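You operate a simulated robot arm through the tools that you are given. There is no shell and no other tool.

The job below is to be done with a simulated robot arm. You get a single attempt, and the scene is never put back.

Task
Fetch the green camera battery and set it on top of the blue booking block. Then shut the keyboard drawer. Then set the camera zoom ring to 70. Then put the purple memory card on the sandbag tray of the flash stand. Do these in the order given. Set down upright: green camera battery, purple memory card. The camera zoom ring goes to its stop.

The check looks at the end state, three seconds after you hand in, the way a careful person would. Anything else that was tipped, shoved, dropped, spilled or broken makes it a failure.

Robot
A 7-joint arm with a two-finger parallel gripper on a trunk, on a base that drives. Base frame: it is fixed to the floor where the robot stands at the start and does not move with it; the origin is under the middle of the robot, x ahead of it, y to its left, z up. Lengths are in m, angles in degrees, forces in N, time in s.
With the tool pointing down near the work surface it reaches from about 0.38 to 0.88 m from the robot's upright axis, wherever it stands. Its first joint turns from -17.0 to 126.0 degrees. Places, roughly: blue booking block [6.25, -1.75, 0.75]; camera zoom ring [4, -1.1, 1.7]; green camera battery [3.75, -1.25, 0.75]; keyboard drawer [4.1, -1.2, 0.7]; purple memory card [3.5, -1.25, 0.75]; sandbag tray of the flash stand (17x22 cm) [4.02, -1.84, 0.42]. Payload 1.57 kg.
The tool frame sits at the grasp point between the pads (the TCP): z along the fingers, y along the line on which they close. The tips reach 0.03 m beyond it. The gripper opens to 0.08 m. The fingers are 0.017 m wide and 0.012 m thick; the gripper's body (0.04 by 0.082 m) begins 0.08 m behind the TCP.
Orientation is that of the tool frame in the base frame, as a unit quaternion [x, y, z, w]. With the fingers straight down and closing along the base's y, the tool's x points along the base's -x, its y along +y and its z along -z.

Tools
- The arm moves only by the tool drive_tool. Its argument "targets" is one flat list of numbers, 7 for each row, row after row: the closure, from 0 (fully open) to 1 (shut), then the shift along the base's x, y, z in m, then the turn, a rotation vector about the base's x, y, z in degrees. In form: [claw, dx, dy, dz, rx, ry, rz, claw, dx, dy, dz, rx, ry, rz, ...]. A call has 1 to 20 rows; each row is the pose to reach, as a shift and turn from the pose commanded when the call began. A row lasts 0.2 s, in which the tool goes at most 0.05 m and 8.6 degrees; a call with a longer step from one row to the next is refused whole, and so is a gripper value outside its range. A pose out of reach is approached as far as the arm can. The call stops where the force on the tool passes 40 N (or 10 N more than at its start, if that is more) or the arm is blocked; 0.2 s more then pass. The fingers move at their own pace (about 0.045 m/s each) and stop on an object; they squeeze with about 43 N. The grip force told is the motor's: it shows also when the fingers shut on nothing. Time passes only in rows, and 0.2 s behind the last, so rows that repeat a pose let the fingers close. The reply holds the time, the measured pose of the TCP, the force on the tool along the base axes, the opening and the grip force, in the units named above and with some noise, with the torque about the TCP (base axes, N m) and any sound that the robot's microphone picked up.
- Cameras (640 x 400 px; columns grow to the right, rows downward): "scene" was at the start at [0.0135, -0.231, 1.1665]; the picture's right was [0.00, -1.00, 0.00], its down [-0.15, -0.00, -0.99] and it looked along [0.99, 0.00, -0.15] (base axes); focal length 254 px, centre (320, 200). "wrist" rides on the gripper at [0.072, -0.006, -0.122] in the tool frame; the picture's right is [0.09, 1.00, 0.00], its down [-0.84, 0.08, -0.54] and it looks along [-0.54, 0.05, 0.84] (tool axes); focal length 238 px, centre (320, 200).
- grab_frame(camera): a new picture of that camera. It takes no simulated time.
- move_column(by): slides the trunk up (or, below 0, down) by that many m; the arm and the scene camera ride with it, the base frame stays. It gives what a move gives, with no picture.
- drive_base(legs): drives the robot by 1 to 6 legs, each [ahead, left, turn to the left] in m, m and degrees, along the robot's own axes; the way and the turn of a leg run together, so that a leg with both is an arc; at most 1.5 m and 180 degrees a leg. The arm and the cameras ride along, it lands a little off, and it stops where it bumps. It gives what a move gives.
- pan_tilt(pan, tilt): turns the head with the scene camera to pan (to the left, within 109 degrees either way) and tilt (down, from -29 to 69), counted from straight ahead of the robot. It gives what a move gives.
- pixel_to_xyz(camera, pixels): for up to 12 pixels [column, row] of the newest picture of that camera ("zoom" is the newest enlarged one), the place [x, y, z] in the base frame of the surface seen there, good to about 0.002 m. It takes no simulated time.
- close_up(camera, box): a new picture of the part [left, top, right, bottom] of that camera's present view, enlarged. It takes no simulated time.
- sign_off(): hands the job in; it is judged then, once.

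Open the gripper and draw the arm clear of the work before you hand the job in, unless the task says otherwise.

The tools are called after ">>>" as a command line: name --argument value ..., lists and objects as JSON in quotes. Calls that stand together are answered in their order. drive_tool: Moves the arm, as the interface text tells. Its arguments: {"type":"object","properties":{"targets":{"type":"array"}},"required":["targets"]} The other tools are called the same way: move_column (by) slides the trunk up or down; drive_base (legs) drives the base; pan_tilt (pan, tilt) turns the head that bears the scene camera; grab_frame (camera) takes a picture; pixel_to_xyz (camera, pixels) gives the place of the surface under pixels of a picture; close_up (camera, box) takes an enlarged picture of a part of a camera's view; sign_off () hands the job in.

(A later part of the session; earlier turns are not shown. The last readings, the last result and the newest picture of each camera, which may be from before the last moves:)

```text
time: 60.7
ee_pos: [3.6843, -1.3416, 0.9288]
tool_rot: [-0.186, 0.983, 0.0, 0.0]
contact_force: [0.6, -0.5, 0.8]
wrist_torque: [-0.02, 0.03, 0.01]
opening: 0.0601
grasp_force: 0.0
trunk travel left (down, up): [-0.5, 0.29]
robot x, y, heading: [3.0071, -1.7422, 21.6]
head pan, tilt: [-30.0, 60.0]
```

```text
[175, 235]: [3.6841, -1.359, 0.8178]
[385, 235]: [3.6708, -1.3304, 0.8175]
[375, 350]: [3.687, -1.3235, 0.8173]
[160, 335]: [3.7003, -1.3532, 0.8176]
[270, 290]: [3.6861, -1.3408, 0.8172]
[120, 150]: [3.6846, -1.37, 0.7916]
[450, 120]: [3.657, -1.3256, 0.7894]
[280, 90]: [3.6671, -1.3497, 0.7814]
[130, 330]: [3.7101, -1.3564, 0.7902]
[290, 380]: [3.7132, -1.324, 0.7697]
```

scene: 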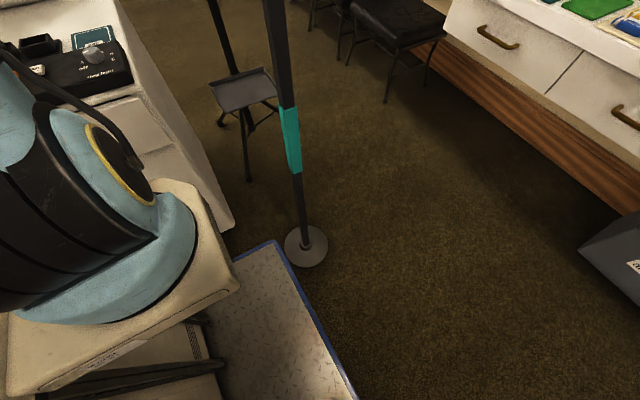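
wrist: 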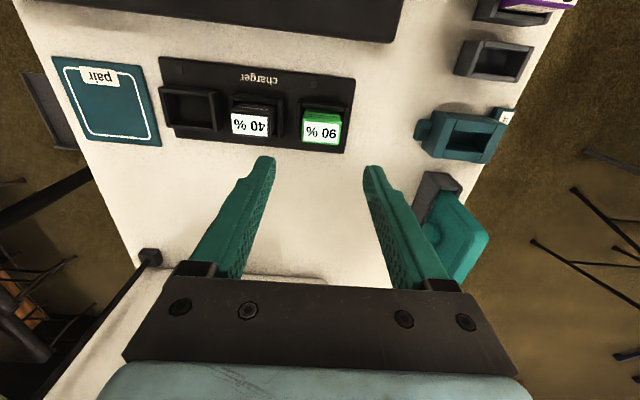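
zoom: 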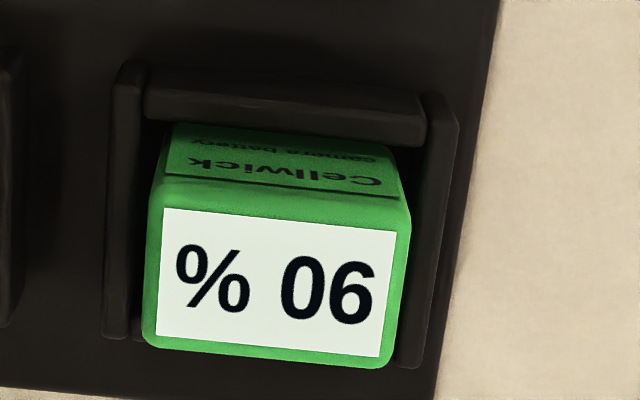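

Measured centre ≈(3.684,-1.341), matching the TCP. I descend 0.104 m so the tips stop just above the slot walls, then close.

>>> drive_tool --targets '[0.25, 0, 0.001, -0.04, 0, 0, 0, 0.25, 0, 0.001, -0.075, 0, 0, 0, 0.25, 0, 0.001, -0.095, 0, 0, 0, 0.25, 0, 0.001, -0.104, 0, 0, 0, 0.25, 0, 0.001, -0.104, 0, 0, 0]'

>>> grab_frame --camera "wrist"

```text
time: 61.9
ee_pos: [3.6864, -1.3416, 0.8247]
tool_rot: [-0.186, 0.983, 0.0, 0.001]
contact_force: [0.8, -0.8, 0.6]
wrist_torque: [0.02, -0.01, -0.02]
opening: 0.0601
grasp_force: 0.0
trunk travel left (down, up): [-0.5, 0.29]
robot x, y, heading: [3.0065, -1.743, 21.7]
head pan, tilt: [-30.0, 60.0]
```

```text
taken
```

wrist: 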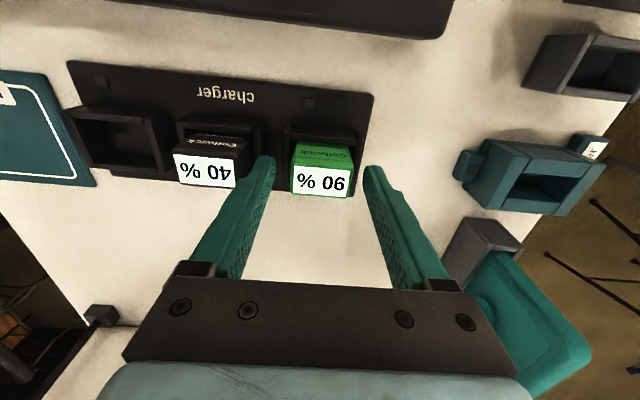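

The fingers straddle the battery (tips at columns 265 and 372). I close the gripper.

>>> drive_tool --targets '[1, 0, 0, 0, 0, 0, 0, 1, 0, 0, 0, 0, 0, 0, 1, 0, 0, 0, 0, 0, 0, 1, 0, 0, 0, 0, 0, 0]'

>>> grab_frame --camera "wrist"

```text
time: 62.9
ee_pos: [3.6851, -1.3419, 0.8257]
tool_rot: [-0.185, 0.983, 0.001, 0.0]
contact_force: [-0.2, 0.3, -1.0]
wrist_torque: [0.03, -0.04, -0.03]
opening: 0.0377
grasp_force: 38.3
trunk travel left (down, up): [-0.5, 0.29]
robot x, y, heading: [3.0064, -1.7391, 21.9]
head pan, tilt: [-30.0, 60.0]
```

```text
taken
```

wrist: 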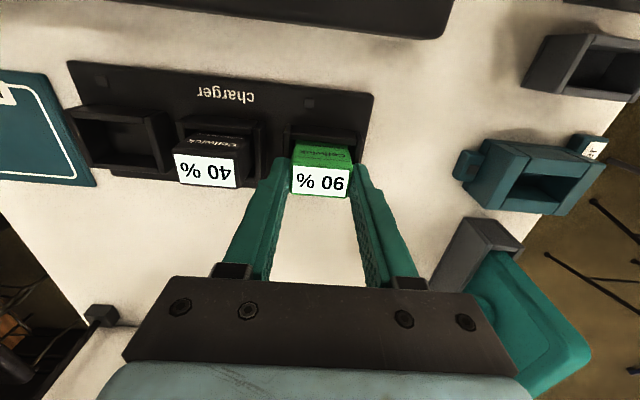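

Gripped at opening 0.0377 with 38 N. I lift straight up gently, watching for force from the slot.

>>> drive_tool --targets '[1, 0, 0, 0.01, 0, 0, 0, 1, 0, 0, 0.02, 0, 0, 0, 1, 0, 0, 0.035, 0, 0, 0, 1, 0, 0, 0.06, 0, 0, 0, 1, 0, 0, 0.1, 0, 0, 0, 1, 0, 0, 0.14, 0, 0, 0, 1, 0, 0, 0.18, 0, 0, 0]'

>>> grab_frame --camera "wrist"

```text
time: 64.5
ee_pos: [3.6847, -1.3428, 1.0062]
tool_rot: [-0.186, 0.983, -0.001, 0.0]
contact_force: [1.2, -0.3, -0.6]
wrist_torque: [-0.02, 0.0, 0.01]
opening: 0.0001
grasp_force: 21.3
trunk travel left (down, up): [-0.5, 0.29]
robot x, y, heading: [3.0055, -1.7403, 21.5]
head pan, tilt: [-30.0, 60.0]
```

```text
taken
```

wrist: 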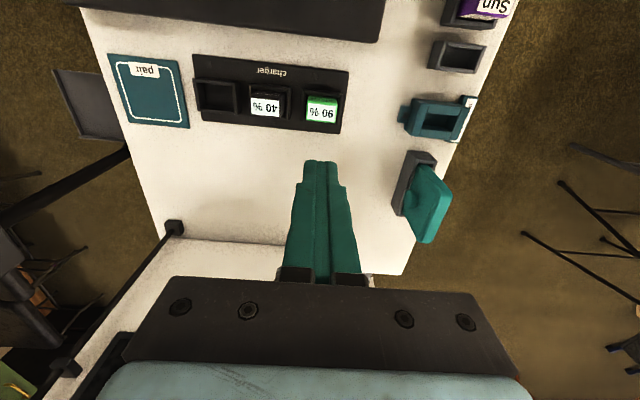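

The fingers slipped off; the green battery is still in its slot at wrist (321,110). I check whether it moved.

>>> close_up --camera "wrist" --box '[272, 80, 368, 140]'

>>> pixel_to_xyz --camera "zoom" --pixels '[[250, 190], [420, 190], [400, 270], [230, 255], [320, 220], [230, 150], [450, 130], [340, 100], [205, 260], [340, 305]]'

```text
6.67 times, centred on (320, 110) of wrist
```

zoom: 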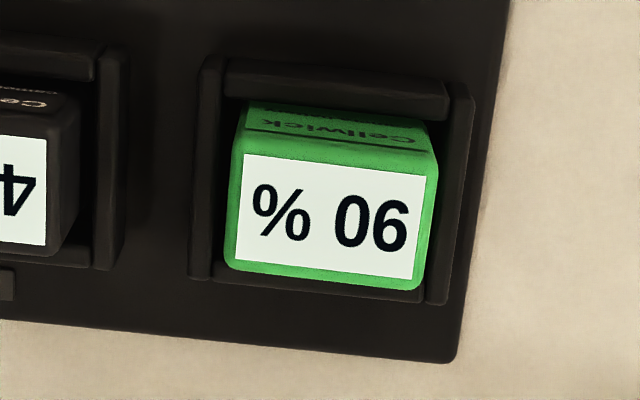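

```text
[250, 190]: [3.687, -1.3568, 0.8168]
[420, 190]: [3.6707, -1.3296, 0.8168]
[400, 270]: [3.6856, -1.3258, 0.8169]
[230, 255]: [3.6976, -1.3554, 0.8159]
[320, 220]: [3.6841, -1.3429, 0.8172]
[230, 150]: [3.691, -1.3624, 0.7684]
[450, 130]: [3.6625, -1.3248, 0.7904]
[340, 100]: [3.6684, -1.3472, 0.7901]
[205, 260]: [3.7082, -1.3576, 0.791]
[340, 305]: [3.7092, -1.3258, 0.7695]
```

The battery hasn't moved. I'll regrasp slightly deeper, let the squeeze build fully, and lift in very small steps while watching the force.

>>> drive_tool --targets '[0.3, 0, 0.001, 0, 0, 0, 0, 0.3, 0, 0.001, 0, 0, 0, 0, 0.3, 0, 0.001, 0, 0, 0, 0, 0.3, 0, 0.001, -0.04, 0, 0, 0, 0.3, 0, 0.001, -0.08, 0, 0, 0, 0.3, 0, 0.001, -0.12, 0, 0, 0, 0.3, 0, 0.001, -0.16, 0, 0, 0, 0.3, 0, 0.001, -0.175, 0, 0, 0, 0.3, 0, 0.001, -0.183, 0, 0, 0, 0.3, 0, 0.001, -0.183, 0, 0, 0]'

>>> drive_tool --targets '[1, 0, 0, 0, 0, 0, 0, 1, 0, 0, 0, 0, 0, 0, 1, 0, 0, 0, 0, 0, 0, 1, 0, 0, 0, 0, 0, 0, 1, 0, 0, 0, 0, 0, 0, 1, 0, 0, 0, 0, 0, 0]'

>>> drive_tool --targets '[1, 0, 0, 0.001, 0, 0, 0, 1, 0, 0, 0.002, 0, 0, 0, 1, 0, 0, 0.003, 0, 0, 0]'

>>> grab_frame --camera "wrist"

```text
time: 66.7
ee_pos: [3.686, -1.3416, 0.8208]
tool_rot: [-0.185, 0.983, -0.001, -0.001]
contact_force: [-0.2, -0.7, -0.5]
wrist_torque: [0.01, 0.03, -0.03]
opening: 0.0561
grasp_force: 0.1
trunk travel left (down, up): [-0.5, 0.29]
robot x, y, heading: [3.0052, -1.7394, 21.5]
head pan, tilt: [-30.0, 60.0]
```

```text
time: 68.1
ee_pos: [3.6861, -1.3402, 0.8222]
tool_rot: [-0.186, 0.983, 0.0, 0.0]
contact_force: [-0.6, -0.4, -0.5]
wrist_torque: [0.02, -0.01, 0.01]
opening: 0.038
grasp_force: 43.2
trunk travel left (down, up): [-0.5, 0.29]
robot x, y, heading: [3.0056, -1.7418, 21.7]
head pan, tilt: [-30.0, 60.0]
```

```text
time: 68.9
ee_pos: [3.6867, -1.3403, 0.8253]
tool_rot: [-0.185, 0.983, 0.0, 0.001]
contact_force: [-0.1, 0.2, -1.0]
wrist_torque: [0.01, 0.01, 0.02]
opening: 0.0377
grasp_force: 43.5
trunk travel left (down, up): [-0.5, 0.29]
robot x, y, heading: [3.0041, -1.7392, 21.5]
head pan, tilt: [-30.0, 60.0]
```

```text
taken
```

wrist: 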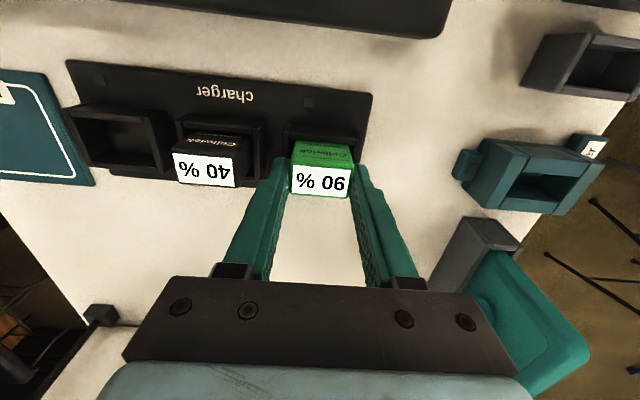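

No significant force so far. I check whether the battery's top rose with the 3 mm lift.

>>> close_up --camera "wrist" --box '[272, 130, 368, 210]'

>>> pixel_to_xyz --camera "zoom" --pixels '[[200, 290], [320, 290], [450, 290], [320, 330], [250, 270], [420, 320]]'

```text
5.00 times, centred on (320, 170) of wrist
```

zoom: 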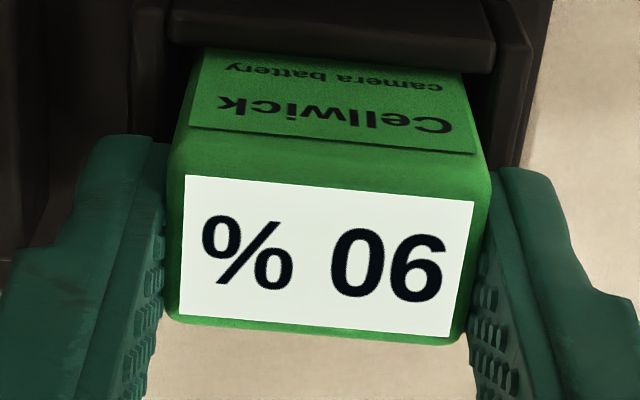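

```text
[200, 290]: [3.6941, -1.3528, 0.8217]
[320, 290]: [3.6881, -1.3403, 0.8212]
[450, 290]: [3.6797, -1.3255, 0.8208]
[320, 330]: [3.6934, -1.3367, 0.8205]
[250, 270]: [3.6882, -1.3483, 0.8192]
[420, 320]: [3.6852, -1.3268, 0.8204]
```

The battery top rose to ≈0.821, so it moves with the grip. I continue lifting slowly.

>>> drive_tool --targets '[1, 0, 0, 0.001, 0, 0, 0, 1, 0, 0, 0.002, 0, 0, 0, 1, 0, 0, 0.003, 0, 0, 0, 1, 0, 0, 0.004, 0, 0, 0, 1, 0, 0, 0.005, 0, 0, 0, 1, 0, 0, 0.006, 0, 0, 0, 1, 0, 0, 0.007, 0, 0, 0, 1, 0, 0, 0.008, 0, 0, 0, 1, 0, 0, 0.009, 0, 0, 0, 1, 0, 0, 0.01, 0, 0, 0]'

>>> close_up --camera "wrist" --box '[272, 130, 368, 210]'

>>> pixel_to_xyz --camera "zoom" --pixels '[[200, 290], [320, 290], [450, 290]]'

```text
time: 71.1
ee_pos: [3.685, -1.3414, 0.8355]
tool_rot: [-0.186, 0.983, 0.0, 0.001]
contact_force: [-0.3, 0.9, -0.4]
wrist_torque: [0.0, -0.01, 0.03]
opening: 0.0379
grasp_force: 43.5
trunk travel left (down, up): [-0.5, 0.29]
robot x, y, heading: [3.0047, -1.7422, 21.4]
head pan, tilt: [-30.0, 60.0]
```

```text
5.00 times, centred on (320, 170) of wrist
```

zoom: 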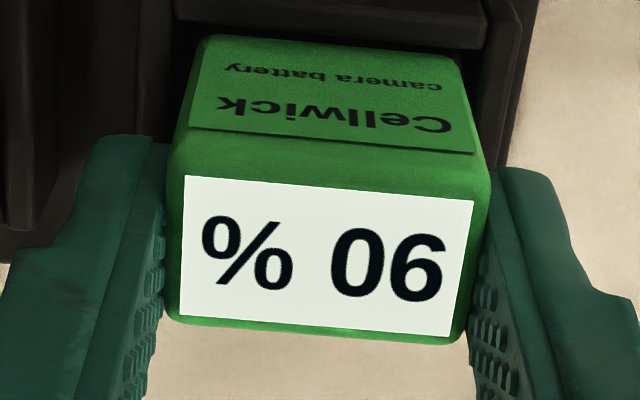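

```text
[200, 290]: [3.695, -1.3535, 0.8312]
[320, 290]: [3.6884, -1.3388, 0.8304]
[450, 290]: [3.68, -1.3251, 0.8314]
```

Still rising with the gripper (top 0.831). I keep lifting slowly out of the collar, then further up.

>>> drive_tool --targets '[1, 0, 0, 0.002, 0, 0, 0, 1, 0, 0, 0.004, 0, 0, 0, 1, 0, 0, 0.006, 0, 0, 0, 1, 0, 0, 0.008, 0, 0, 0, 1, 0, 0, 0.01, 0, 0, 0, 1, 0, 0, 0.012, 0, 0, 0, 1, 0, 0, 0.014, 0, 0, 0, 1, 0, 0, 0.016, 0, 0, 0, 1, 0, 0, 0.019, 0, 0, 0, 1, 0, 0, 0.022, 0, 0, 0, 1, 0, 0, 0.026, 0, 0, 0, 1, 0, 0, 0.031, 0, 0, 0, 1, 0, 0, 0.038, 0, 0, 0, 1, 0, 0, 0.047, 0, 0, 0, 1, 0, 0, 0.057, 0, 0, 0, 1, 0, 0, 0.067, 0, 0, 0]'

>>> grab_frame --camera "wrist"

```text
time: 74.5
ee_pos: [3.6854, -1.3415, 0.9021]
tool_rot: [-0.187, 0.982, 0.0, -0.001]
contact_force: [-0.2, -0.1, -0.7]
wrist_torque: [0.01, 0.03, -0.02]
opening: 0.0381
grasp_force: 43.5
trunk travel left (down, up): [-0.5, 0.29]
robot x, y, heading: [3.0044, -1.7433, 21.6]
head pan, tilt: [-30.0, 60.0]
```

```text
taken
```

wrist: 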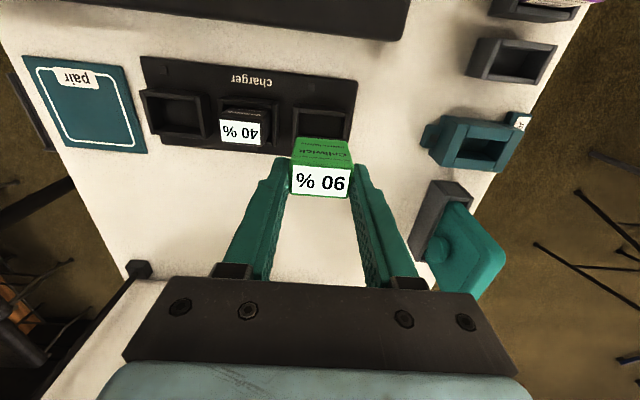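

The battery is out and held. I measure the now-empty slot's floor to learn the battery's height.

>>> close_up --camera "wrist" --box '[280, 95, 376, 160]'

>>> pixel_to_xyz --camera "zoom" --pixels '[[270, 180], [270, 210], [350, 215], [200, 220], [200, 270], [300, 300], [130, 150], [420, 170], [250, 310], [400, 330]]'

>>> pan_tilt --pan 0 --tilt 15

>>> grab_frame --camera "scene"

```text
6.15 times, centred on (328, 128) of wrist
```

zoom: 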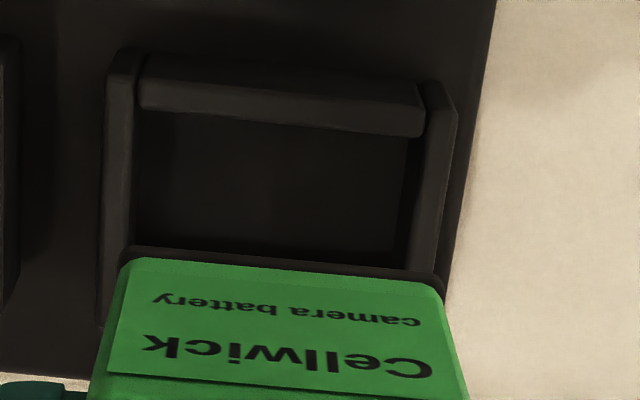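

```text
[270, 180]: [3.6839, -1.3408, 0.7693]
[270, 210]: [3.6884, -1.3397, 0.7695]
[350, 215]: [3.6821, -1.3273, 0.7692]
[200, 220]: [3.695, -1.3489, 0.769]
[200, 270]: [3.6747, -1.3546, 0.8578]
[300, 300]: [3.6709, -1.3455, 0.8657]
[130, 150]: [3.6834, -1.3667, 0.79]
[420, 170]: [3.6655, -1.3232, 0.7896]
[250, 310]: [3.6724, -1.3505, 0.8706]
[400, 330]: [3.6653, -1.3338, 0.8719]
```

```text
time: 75.6
ee_pos: [3.6847, -1.3411, 0.901]
tool_rot: [-0.186, 0.983, 0.0, -0.001]
contact_force: [-0.7, -0.3, -1.8]
wrist_torque: [-0.03, 0.0, -0.01]
opening: 0.0378
grasp_force: 43.2
trunk travel left (down, up): [-0.5, 0.29]
robot x, y, heading: [3.0053, -1.7395, 21.6]
head pan, tilt: [0.0, 15.0]
```

```text
taken
```

scene: 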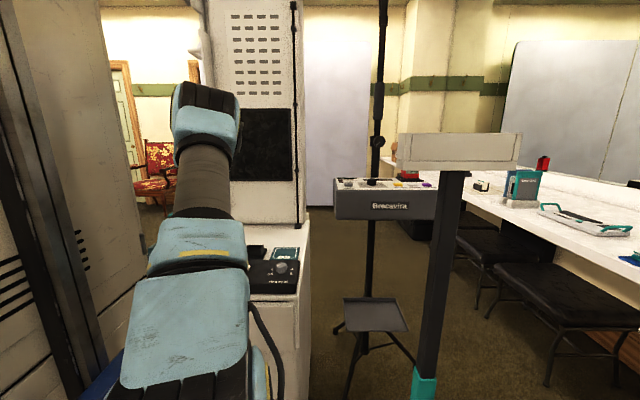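

Slot floor is 0.769, so the battery is ~48 mm tall (bottom ≈ TCP−0.052). Now I plan the way to the block: query chairs, tripod legs and counter edge on the right-hand passage.

>>> pixel_to_xyz --camera "scene" --pixels '[[495, 262], [480, 310], [560, 275], [550, 380], [462, 245], [470, 272], [412, 362], [350, 395], [335, 330], [375, 300], [560, 225], [470, 195]]'

>>> pan_tilt --pan -25 --tilt 20

>>> grab_frame --camera "scene"

```text
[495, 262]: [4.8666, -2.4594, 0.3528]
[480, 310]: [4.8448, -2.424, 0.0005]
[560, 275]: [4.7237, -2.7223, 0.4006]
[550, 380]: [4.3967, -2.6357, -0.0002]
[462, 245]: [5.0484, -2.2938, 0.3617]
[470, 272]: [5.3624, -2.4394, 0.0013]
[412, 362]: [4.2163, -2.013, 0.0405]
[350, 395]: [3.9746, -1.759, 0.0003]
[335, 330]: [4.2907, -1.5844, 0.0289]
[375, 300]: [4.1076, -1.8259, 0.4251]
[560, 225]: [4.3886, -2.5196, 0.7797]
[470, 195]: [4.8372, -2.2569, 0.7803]
```

```text
time: 76.5
ee_pos: [3.6861, -1.3415, 0.9019]
tool_rot: [-0.186, 0.982, 0.0, 0.0]
contact_force: [-0.5, 0.2, -0.6]
wrist_torque: [-0.01, 0.01, -0.01]
opening: 0.0381
grasp_force: 42.7
trunk travel left (down, up): [-0.5, 0.29]
robot x, y, heading: [3.0065, -1.7419, 21.5]
head pan, tilt: [-25.0, 20.0]
```

```text
taken
```

scene: 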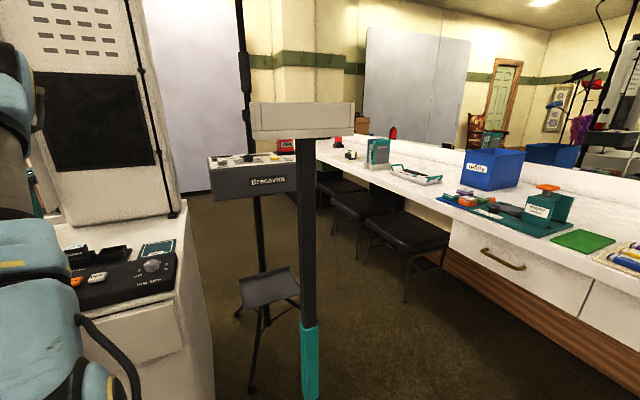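

The tripod legs leave only ~0.4 m to the counter, so the right passage is out; the left passage between cabinet and table (~1 m) looks better. I check it with the wrist camera.

>>> grab_frame --camera "wrist"

>>> pixel_to_xyz --camera "wrist" --pixels '[[590, 205], [560, 260], [610, 155], [620, 285], [460, 235], [500, 260], [632, 315], [560, 200], [600, 100], [637, 365]]'

```text
taken
```

wrist: 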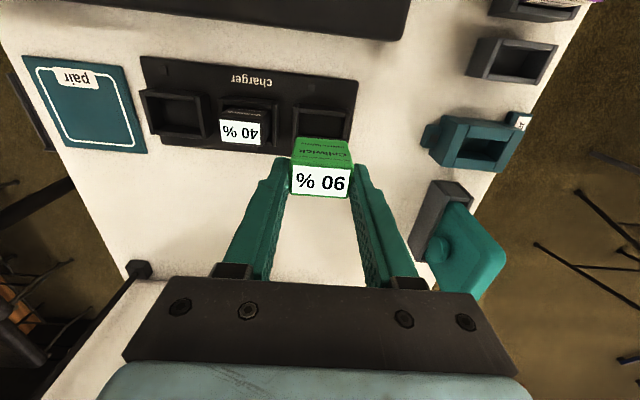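

```text
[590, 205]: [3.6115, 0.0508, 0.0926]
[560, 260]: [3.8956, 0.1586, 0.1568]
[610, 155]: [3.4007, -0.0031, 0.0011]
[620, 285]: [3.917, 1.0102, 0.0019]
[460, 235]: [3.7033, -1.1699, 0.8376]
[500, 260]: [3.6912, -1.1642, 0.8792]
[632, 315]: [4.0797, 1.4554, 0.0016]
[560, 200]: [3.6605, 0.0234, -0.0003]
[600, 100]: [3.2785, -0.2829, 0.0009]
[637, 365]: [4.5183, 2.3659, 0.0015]
```

Table legs lie at v≈-1.28 and the cabinet side at v≈-2.41, so a lane at v≈-1.9 is clear. I raise the trunk 0.2 m with the battery, then back up 0.42 m.

>>> move_column --by 0.2

>>> drive_base --legs '[[-0.42, 0.02, 0]]'

>>> pan_tilt --pan 15 --tilt 25

>>> grab_frame --camera "scene"

>>> grab_frame --camera "wrist"

```text
time: 78.7
ee_pos: [3.6853, -1.3408, 1.1011]
tool_rot: [-0.186, 0.983, -0.001, 0.0]
contact_force: [1.1, 0.8, -0.4]
wrist_torque: [0.02, 0.01, 0.01]
opening: 0.0381
grasp_force: 42.9
trunk travel left (down, up): [-0.7, 0.09]
robot x, y, heading: [3.0081, -1.7427, 21.5]
head pan, tilt: [-25.0, 20.0]
```

```text
time: 81.3
ee_pos: [3.2852, -1.4787, 1.1015]
tool_rot: [-0.184, 0.983, 0.0, 0.0]
contact_force: [0.8, -0.3, -0.4]
wrist_torque: [0.04, 0.03, 0.0]
opening: 0.0378
grasp_force: 42.4
trunk travel left (down, up): [-0.7, 0.09]
robot x, y, heading: [2.6063, -1.8802, 21.2]
head pan, tilt: [-25.0, 20.0]
```

```text
time: 82.3
ee_pos: [3.2866, -1.4777, 1.1021]
tool_rot: [-0.185, 0.983, -0.001, 0.0]
contact_force: [-0.3, -0.7, -1.5]
wrist_torque: [0.01, -0.02, 0.02]
opening: 0.0382
grasp_force: 43.0
trunk travel left (down, up): [-0.7, 0.09]
robot x, y, heading: [2.6063, -1.878, 20.9]
head pan, tilt: [15.0, 25.0]
```

```text
taken
```

scene: 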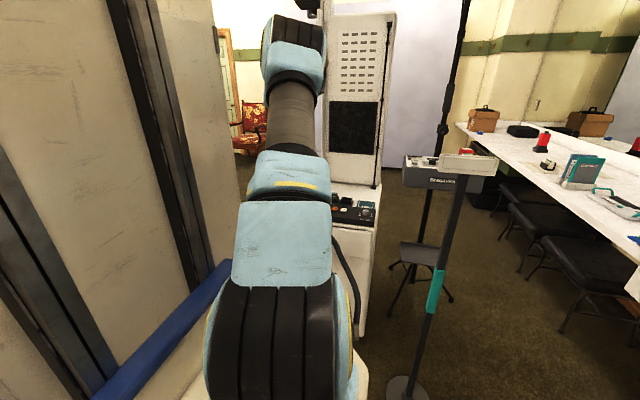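

```text
taken
```

wrist: 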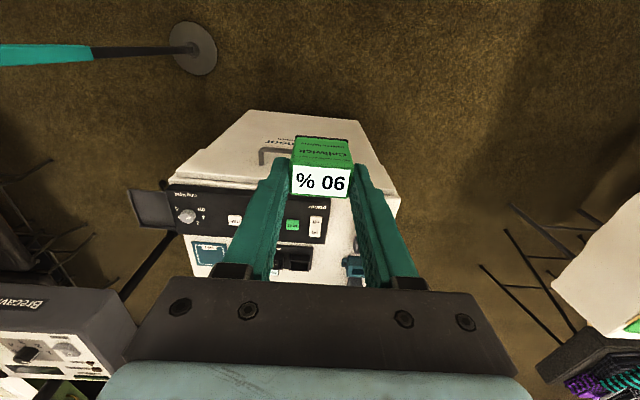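

I'm at u≈1.73, v≈-2.71. I strafe left 0.82 m into the lane, then check with both cameras.

>>> drive_base --legs '[[0, 0.82, 0.5]]'

>>> pan_tilt --pan 0 --tilt 20

>>> grab_frame --camera "scene"

>>> grab_frame --camera "wrist"

```text
time: 86.7
ee_pos: [2.9784, -0.704, 1.1018]
tool_rot: [-0.189, 0.982, 0.0, 0.001]
contact_force: [-0.2, 0.7, -0.8]
wrist_torque: [0.04, -0.01, 0.02]
opening: 0.038
grasp_force: 43.0
trunk travel left (down, up): [-0.7, 0.09]
robot x, y, heading: [2.3018, -1.1081, 21.9]
head pan, tilt: [15.0, 25.0]
```

```text
time: 87.5
ee_pos: [2.9804, -0.7044, 1.102]
tool_rot: [-0.189, 0.982, 0.0, 0.0]
contact_force: [-0.9, -0.5, -1.4]
wrist_torque: [0.01, 0.0, -0.01]
opening: 0.0378
grasp_force: 43.1
trunk travel left (down, up): [-0.7, 0.09]
robot x, y, heading: [2.2993, -1.1099, 21.9]
head pan, tilt: [0.0, 20.0]
```

```text
taken
```

scene: 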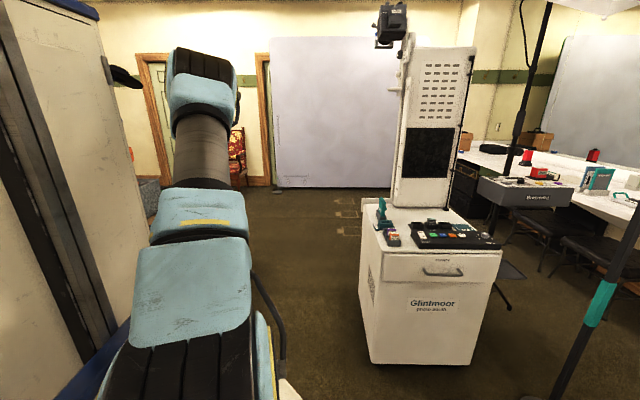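

```text
taken
```

wrist: 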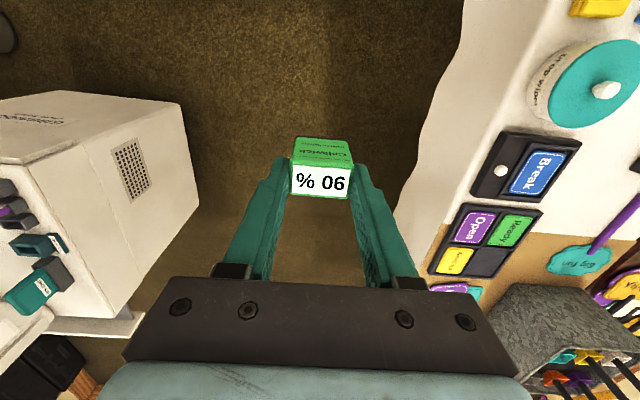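

The lane is visible: table edge right in the wrist view, cabinet on the left with a white slab (drawer) behind it. I measure the lane edges.

>>> pixel_to_xyz --camera "wrist" --pixels '[[445, 100], [425, 160], [408, 215], [400, 240], [178, 112], [195, 210], [60, 190], [120, 322], [70, 322], [140, 310], [330, 60], [300, 240]]'

>>> close_up --camera "scene" --box '[340, 0, 540, 125]'

>>> close_up --camera "scene" --box '[340, 180, 520, 300]'

```text
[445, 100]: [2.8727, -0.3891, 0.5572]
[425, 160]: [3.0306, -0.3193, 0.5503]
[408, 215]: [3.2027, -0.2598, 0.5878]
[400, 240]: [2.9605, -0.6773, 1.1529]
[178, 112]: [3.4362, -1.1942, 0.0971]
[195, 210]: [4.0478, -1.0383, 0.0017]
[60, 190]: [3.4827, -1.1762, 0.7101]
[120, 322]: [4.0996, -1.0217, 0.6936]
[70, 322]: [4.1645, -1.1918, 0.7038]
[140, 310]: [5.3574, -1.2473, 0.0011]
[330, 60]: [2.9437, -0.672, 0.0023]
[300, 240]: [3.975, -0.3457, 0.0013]
```

```text
3.20 times, centred on (440, 62) of scene
```

zoom: 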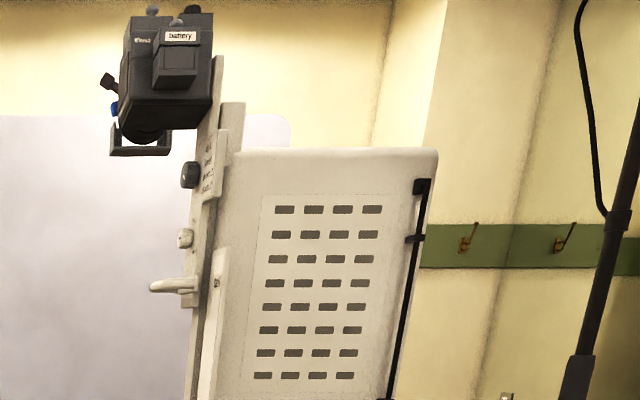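

```text
3.33 times, centred on (430, 240) of scene
```

zoom: 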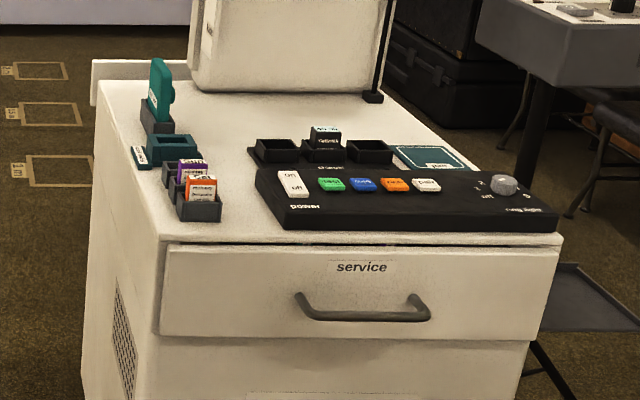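

Lane runs v≈-2.375 to -1.42 (0.95 m); I'm near its middle. I drive ahead 1.5 m along it.

>>> drive_base --legs '[[1.5, -0.02, -0.3]]'

>>> grab_frame --camera "scene"

>>> grab_frame --camera "wrist"

```text
refused: leg 1 is longer than a leg can be; nothing moved
```

```text
taken
```

scene: 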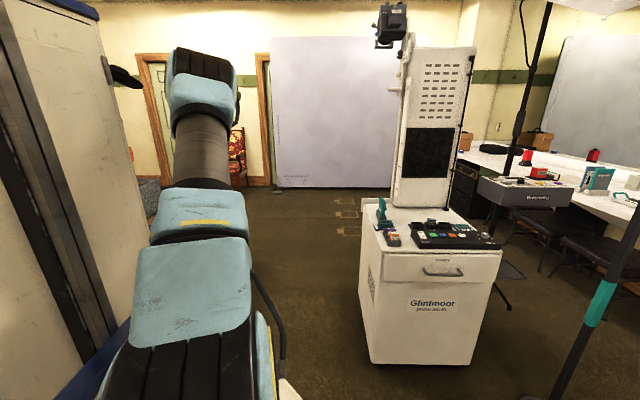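

```text
taken
```

wrist: 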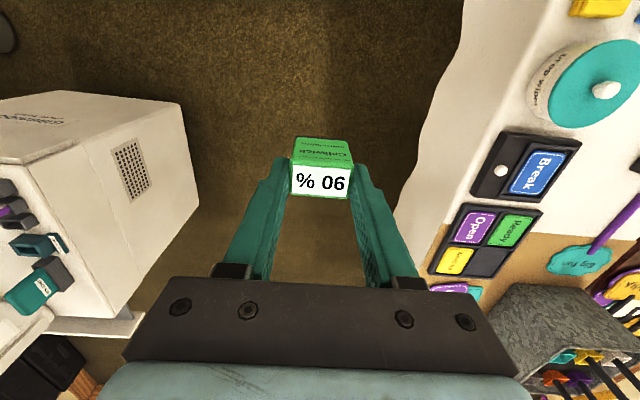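

The leg was slightly too long; I split it.

>>> drive_base --legs '[[1.2, -0.02, -0.3]]'

>>> grab_frame --camera "wrist"

>>> grab_frame --camera "scene"

```text
time: 93.6
ee_pos: [4.1083, -0.3009, 1.1012]
tool_rot: [-0.181, 0.984, 0.0, 0.0]
contact_force: [0.1, -0.8, -0.7]
wrist_torque: [0.0, -0.02, -0.03]
opening: 0.0382
grasp_force: 43.0
trunk travel left (down, up): [-0.7, 0.09]
robot x, y, heading: [3.4229, -0.6938, 20.9]
head pan, tilt: [0.0, 20.0]
```

```text
taken
```

wrist: 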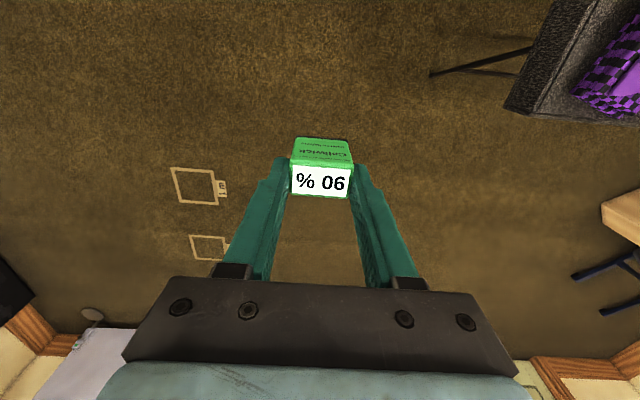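

```text
taken
```

scene: 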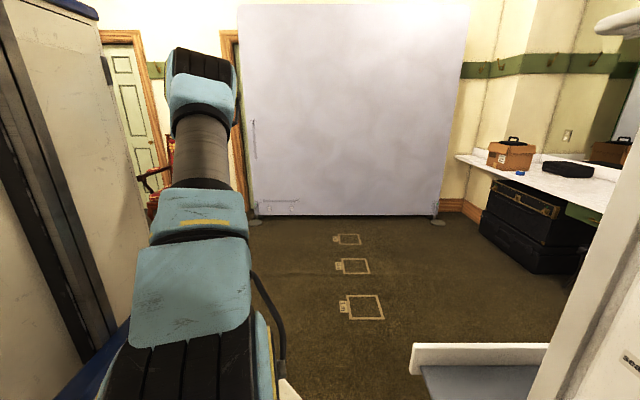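

The open keyboard drawer is at (480,370) and the blue block at (520,172) on the far counter. I measure both.

>>> close_up --camera "scene" --box '[450, 120, 640, 240]'

>>> pixel_to_xyz --camera "scene" --pixels '[[520, 173], [521, 170], [470, 158], [530, 183], [600, 210], [485, 235], [570, 268], [430, 350], [530, 350], [470, 380], [416, 372], [440, 395]]'

```text
3.33 times, centred on (545, 180) of scene
```

zoom: 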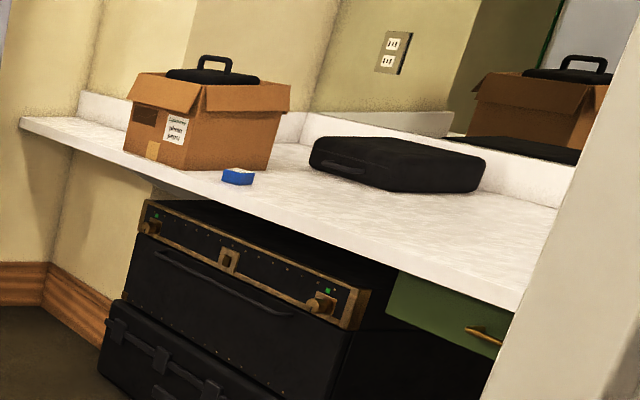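

```text
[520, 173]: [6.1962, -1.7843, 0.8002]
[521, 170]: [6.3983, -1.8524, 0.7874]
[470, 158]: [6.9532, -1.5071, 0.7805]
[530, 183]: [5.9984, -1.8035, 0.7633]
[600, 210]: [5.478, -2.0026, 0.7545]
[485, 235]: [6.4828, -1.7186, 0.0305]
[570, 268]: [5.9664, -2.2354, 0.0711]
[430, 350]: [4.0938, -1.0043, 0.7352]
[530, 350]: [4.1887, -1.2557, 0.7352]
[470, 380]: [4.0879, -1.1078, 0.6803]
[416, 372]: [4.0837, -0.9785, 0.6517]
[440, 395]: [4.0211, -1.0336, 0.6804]
```

Block top ≈(6.196,-1.784,0.80), on the counter 5 cm behind its front edge (v≈-3.88). I drive ahead 1.35 m, then turn right 90° to face the counter.

>>> drive_base --legs '[[1.35, 0, 0.6], [0, 0, -90]]'

>>> grab_frame --camera "scene"

>>> grab_frame --camera "wrist"

```text
time: 104.1
ee_pos: [5.065, -0.8957, 1.1023]
tool_rot: [0.57, 0.822, 0.0, 0.0]
contact_force: [0.5, 0.2, -1.1]
wrist_torque: [-0.01, 0.02, 0.03]
opening: 0.0381
grasp_force: 42.7
trunk travel left (down, up): [-0.7, 0.09]
robot x, y, heading: [4.6725, -0.2109, -69.5]
head pan, tilt: [0.0, 20.0]
```

```text
taken
```

scene: 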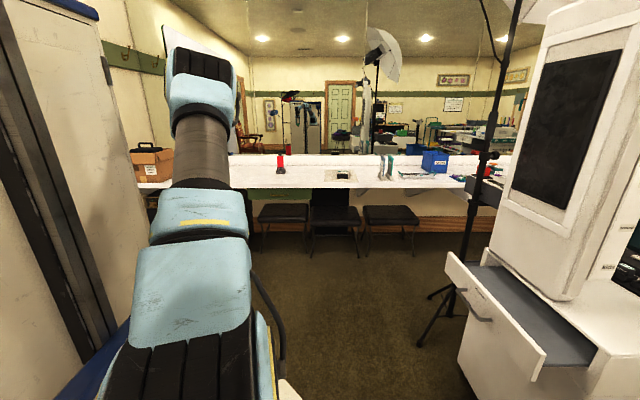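

```text
taken
```

wrist: 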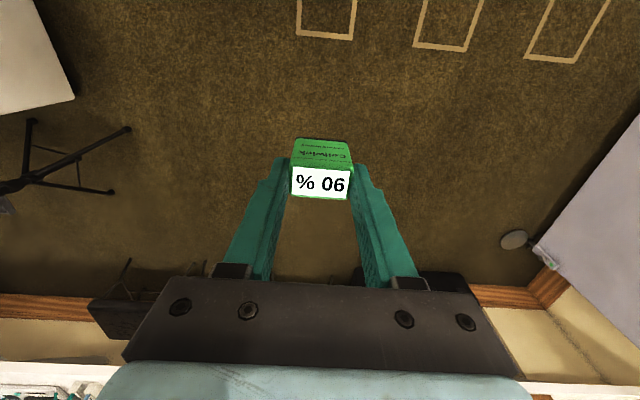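

I see the drawer with its handle. Now I approach the counter's far end: 0.95 m ahead and 0.72 m left, correcting heading by 1°.

>>> drive_base --legs '[[0.95, 0.72, 1.1]]'

>>> grab_frame --camera "scene"

>>> grab_frame --camera "wrist"

```text
time: 110.2
ee_pos: [6.1118, -1.5067, 1.1021]
tool_rot: [0.555, 0.832, -0.001, -0.001]
contact_force: [-0.4, -0.2, -1.5]
wrist_torque: [0.01, -0.02, -0.01]
opening: 0.0379
grasp_force: 42.4
trunk travel left (down, up): [-0.7, 0.09]
robot x, y, heading: [5.6979, -0.8342, -67.4]
head pan, tilt: [0.0, 20.0]
```

```text
taken
```

scene: 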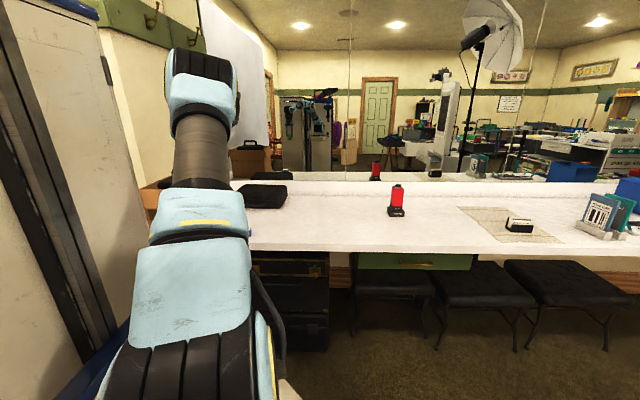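

```text
taken
```

wrist: 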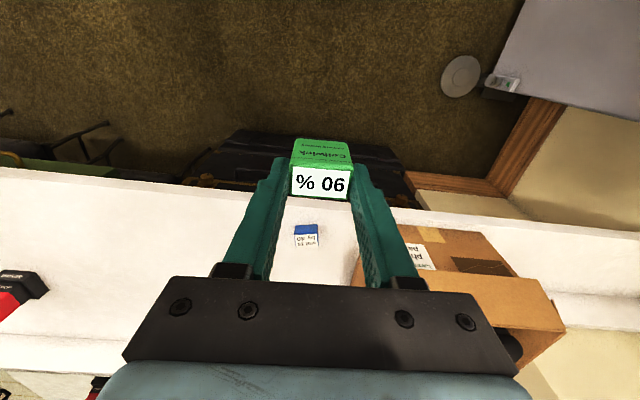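

The block is visible between the fingers at wrist (306,236). I enlarge and measure it.

>>> close_up --camera "wrist" --box '[276, 210, 340, 260]'

>>> pixel_to_xyz --camera "zoom" --pixels '[[215, 250], [405, 240], [410, 330], [220, 340], [310, 290], [300, 190], [200, 150], [400, 150], [300, 130], [150, 250], [450, 250], [300, 360]]'

```text
8.00 times, centred on (308, 235) of wrist
```

zoom: 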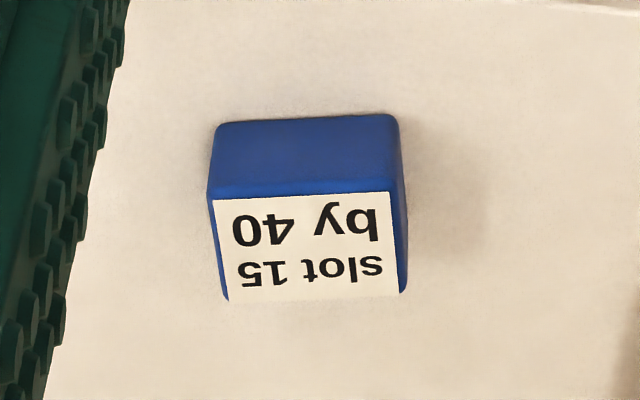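

```text
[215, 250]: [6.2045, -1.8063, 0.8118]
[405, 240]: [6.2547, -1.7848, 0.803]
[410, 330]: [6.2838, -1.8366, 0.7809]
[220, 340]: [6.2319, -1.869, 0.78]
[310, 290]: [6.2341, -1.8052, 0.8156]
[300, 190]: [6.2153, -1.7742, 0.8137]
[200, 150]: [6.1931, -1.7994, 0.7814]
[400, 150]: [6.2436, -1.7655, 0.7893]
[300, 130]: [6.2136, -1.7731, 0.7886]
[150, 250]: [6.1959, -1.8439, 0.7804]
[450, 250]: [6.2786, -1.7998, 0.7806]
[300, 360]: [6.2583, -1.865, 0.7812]
```

Block top z≈0.815. I get its top-face corners.

>>> pixel_to_xyz --camera "zoom" --pixels '[[222, 205], [385, 200], [396, 285], [232, 292], [310, 245], [250, 250], [370, 240], [310, 210], [310, 280]]'

```text
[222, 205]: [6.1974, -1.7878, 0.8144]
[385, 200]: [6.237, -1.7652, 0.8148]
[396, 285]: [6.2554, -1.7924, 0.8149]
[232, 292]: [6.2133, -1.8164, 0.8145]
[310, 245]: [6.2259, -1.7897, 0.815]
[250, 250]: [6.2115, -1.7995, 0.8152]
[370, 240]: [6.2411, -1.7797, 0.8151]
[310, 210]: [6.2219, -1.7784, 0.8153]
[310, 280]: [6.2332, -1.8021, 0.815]
```

Block top centre ≈(6.226,-1.790,0.815), rotated ~8° from the room. I drive ahead 0.29 m, then recheck.

>>> drive_base --legs '[[0.29, 0, 0]]'

>>> grab_frame --camera "wrist"

>>> grab_frame --camera "scene"

```text
time: 112.2
ee_pos: [6.2221, -1.7763, 1.103]
tool_rot: [0.556, 0.831, 0.0, 0.001]
contact_force: [-0.4, -0.3, -1.0]
wrist_torque: [-0.05, -0.01, 0.01]
opening: 0.0379
grasp_force: 43.0
trunk travel left (down, up): [-0.7, 0.09]
robot x, y, heading: [5.8113, -1.1012, -67.1]
head pan, tilt: [0.0, 20.0]
```

```text
taken
```

wrist: 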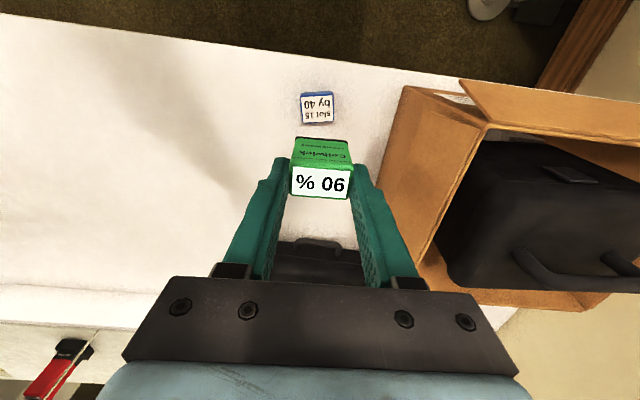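

```text
taken
```

scene: 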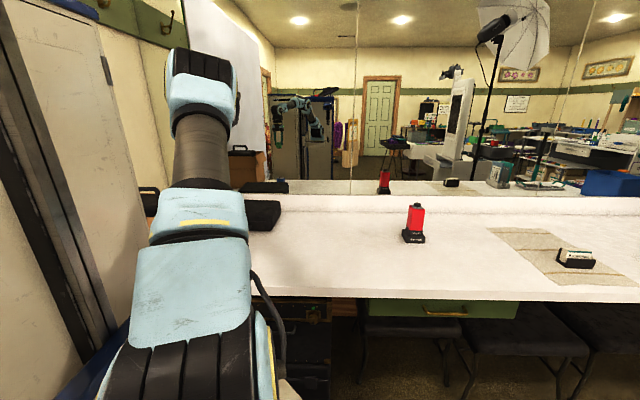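

I re-measure the block and the cardboard box edge from here.

>>> close_up --camera "wrist" --box '[285, 80, 349, 132]'

>>> pixel_to_xyz --camera "wrist" --pixels '[[317, 107], [303, 97], [332, 96], [330, 121], [305, 122], [405, 95], [382, 190], [465, 85], [480, 130], [420, 255], [398, 130], [300, 245]]'

```text
7.69 times, centred on (317, 106) of wrist
```

zoom: 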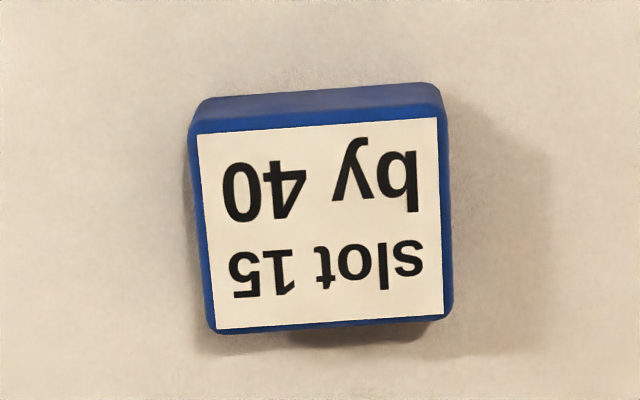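

```text
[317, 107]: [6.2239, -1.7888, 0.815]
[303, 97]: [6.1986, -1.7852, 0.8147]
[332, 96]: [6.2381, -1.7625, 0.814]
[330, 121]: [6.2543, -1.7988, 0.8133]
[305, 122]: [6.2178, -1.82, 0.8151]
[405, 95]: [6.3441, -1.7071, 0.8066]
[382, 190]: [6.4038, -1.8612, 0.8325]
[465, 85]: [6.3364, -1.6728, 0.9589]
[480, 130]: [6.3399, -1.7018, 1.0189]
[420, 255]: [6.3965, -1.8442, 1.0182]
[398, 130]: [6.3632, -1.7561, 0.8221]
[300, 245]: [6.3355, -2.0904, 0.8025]
```

Box face is ~14 cm away, clear. I align over the block centre (6.226,-1.791) and turn 7.5° to match it, then lower the trunk.

>>> drive_tool --targets '[1, 0.002, -0.007, 0, 0, 0, 4, 1, 0.0038, -0.0147, 0, 0, 0, 7.5, 1, 0.0038, -0.0147, 0, 0, 0, 7.5]'

>>> move_column --by -0.19

>>> grab_frame --camera "wrist"

```text
time: 113.0
ee_pos: [6.2263, -1.7906, 1.1014]
tool_rot: [0.5, 0.866, 0.0, -0.001]
contact_force: [0.5, -0.2, -1.8]
wrist_torque: [0.02, 0.02, 0.03]
opening: 0.0381
grasp_force: 42.7
trunk travel left (down, up): [-0.7, 0.09]
robot x, y, heading: [5.8082, -1.1047, -67.3]
head pan, tilt: [0.0, 20.0]
```

```text
time: 115.1
ee_pos: [6.2251, -1.7904, 0.9118]
tool_rot: [0.5, 0.866, 0.0, 0.0]
contact_force: [-0.4, -0.4, -2.0]
wrist_torque: [0.04, -0.01, 0.01]
opening: 0.0381
grasp_force: 42.9
trunk travel left (down, up): [-0.51, 0.28]
robot x, y, heading: [5.805, -1.1015, -67.5]
head pan, tilt: [0.0, 20.0]
```

```text
taken
```

wrist: 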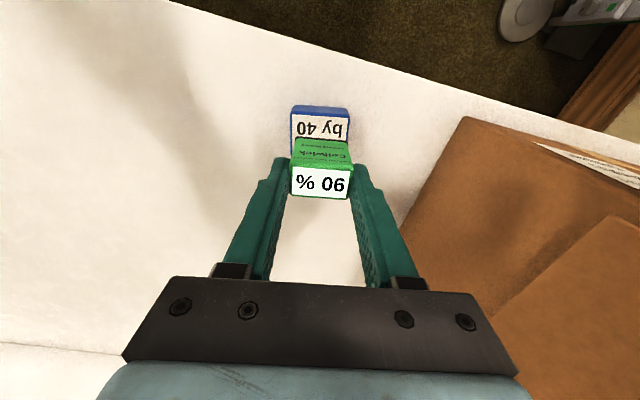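

Aligned with the block. I lower 0.04 m, then in 1 mm steps until contact.

>>> drive_tool --targets '[1, 0.001, -0.0005, -0.02, 0, 0, 0, 1, 0.001, -0.0005, -0.035, 0, 0, 0, 1, 0.001, -0.0005, -0.04, 0, 0, 0, 1, 0.001, -0.0005, -0.042, 0, 0, 0]'

>>> grab_frame --camera "wrist"

```text
time: 116.1
ee_pos: [6.2255, -1.7905, 0.8692]
tool_rot: [0.5, 0.866, 0.0, 0.0]
contact_force: [0.5, 0.8, -1.4]
wrist_torque: [-0.01, 0.0, -0.03]
opening: 0.038
grasp_force: 42.5
trunk travel left (down, up): [-0.51, 0.28]
robot x, y, heading: [5.8051, -1.1043, -67.2]
head pan, tilt: [0.0, 20.0]
```

```text
taken
```

wrist: 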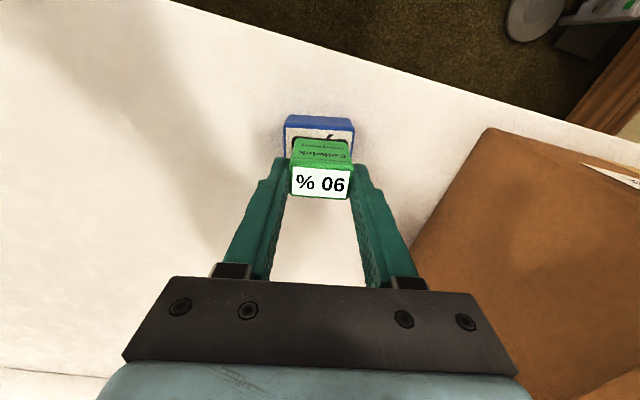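

>>> close_up --camera "wrist" --box '[270, 105, 370, 205]'

>>> drive_tool --targets '[1, 0, 0, -0.001, 0, 0, 0, 1, 0, 0, -0.002, 0, 0, 0]'

```text
4.00 times, centred on (320, 155) of wrist
```

zoom: 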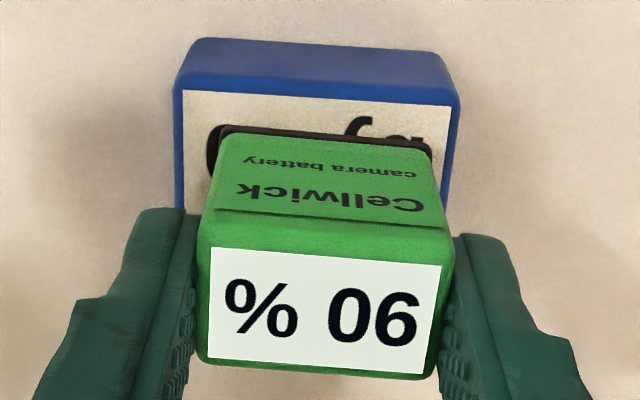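

```text
time: 116.7
ee_pos: [6.2265, -1.7907, 0.8685]
tool_rot: [0.5, 0.866, 0.0, 0.0]
contact_force: [-0.6, 0.6, 1.7]
wrist_torque: [0.03, 0.0, 0.0]
opening: 0.038
grasp_force: 42.9
trunk travel left (down, up): [-0.51, 0.28]
robot x, y, heading: [5.8085, -1.1068, -67.4]
head pan, tilt: [0.0, 20.0]
```

The force z went from −1.4 to +1.7 N, hinting at contact. One more 1 mm step to confirm.

>>> drive_tool --targets '[1, 0, 0, -0.001, 0, 0, 0, 1, 0, 0, -0.001, 0, 0, 0]'

>>> close_up --camera "wrist" --box '[270, 105, 370, 205]'

```text
time: 117.3
ee_pos: [6.2266, -1.79, 0.8679]
tool_rot: [0.5, 0.866, 0.0, 0.001]
contact_force: [0.0, 2.0, 8.9]
wrist_torque: [0.09, 0.02, -0.03]
opening: 0.0378
grasp_force: 42.9
trunk travel left (down, up): [-0.51, 0.28]
robot x, y, heading: [5.8052, -1.1056, -67.2]
head pan, tilt: [0.0, 20.0]
```

```text
4.00 times, centred on (320, 155) of wrist
```

zoom: 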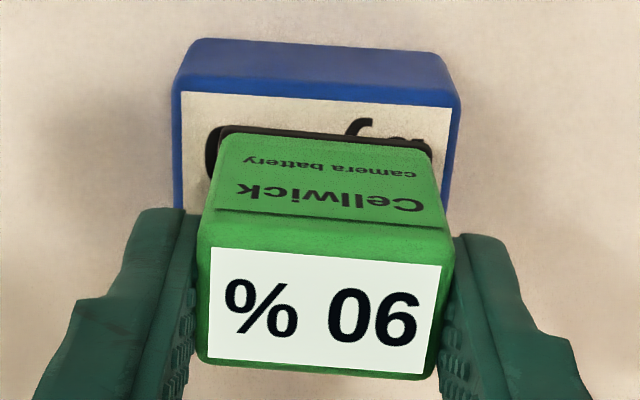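

Contact ~9 N, battery rests on the block. I check the front margin before releasing.

>>> pixel_to_xyz --camera "zoom" --pixels '[[320, 88], [320, 100], [320, 120], [320, 150], [210, 120], [430, 130], [320, 350], [320, 250]]'

```text
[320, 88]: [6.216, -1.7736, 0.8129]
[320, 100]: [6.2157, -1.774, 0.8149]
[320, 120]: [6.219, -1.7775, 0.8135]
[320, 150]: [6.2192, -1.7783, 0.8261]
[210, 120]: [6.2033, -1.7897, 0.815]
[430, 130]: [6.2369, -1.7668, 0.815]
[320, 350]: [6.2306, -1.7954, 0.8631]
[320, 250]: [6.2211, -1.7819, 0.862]
```

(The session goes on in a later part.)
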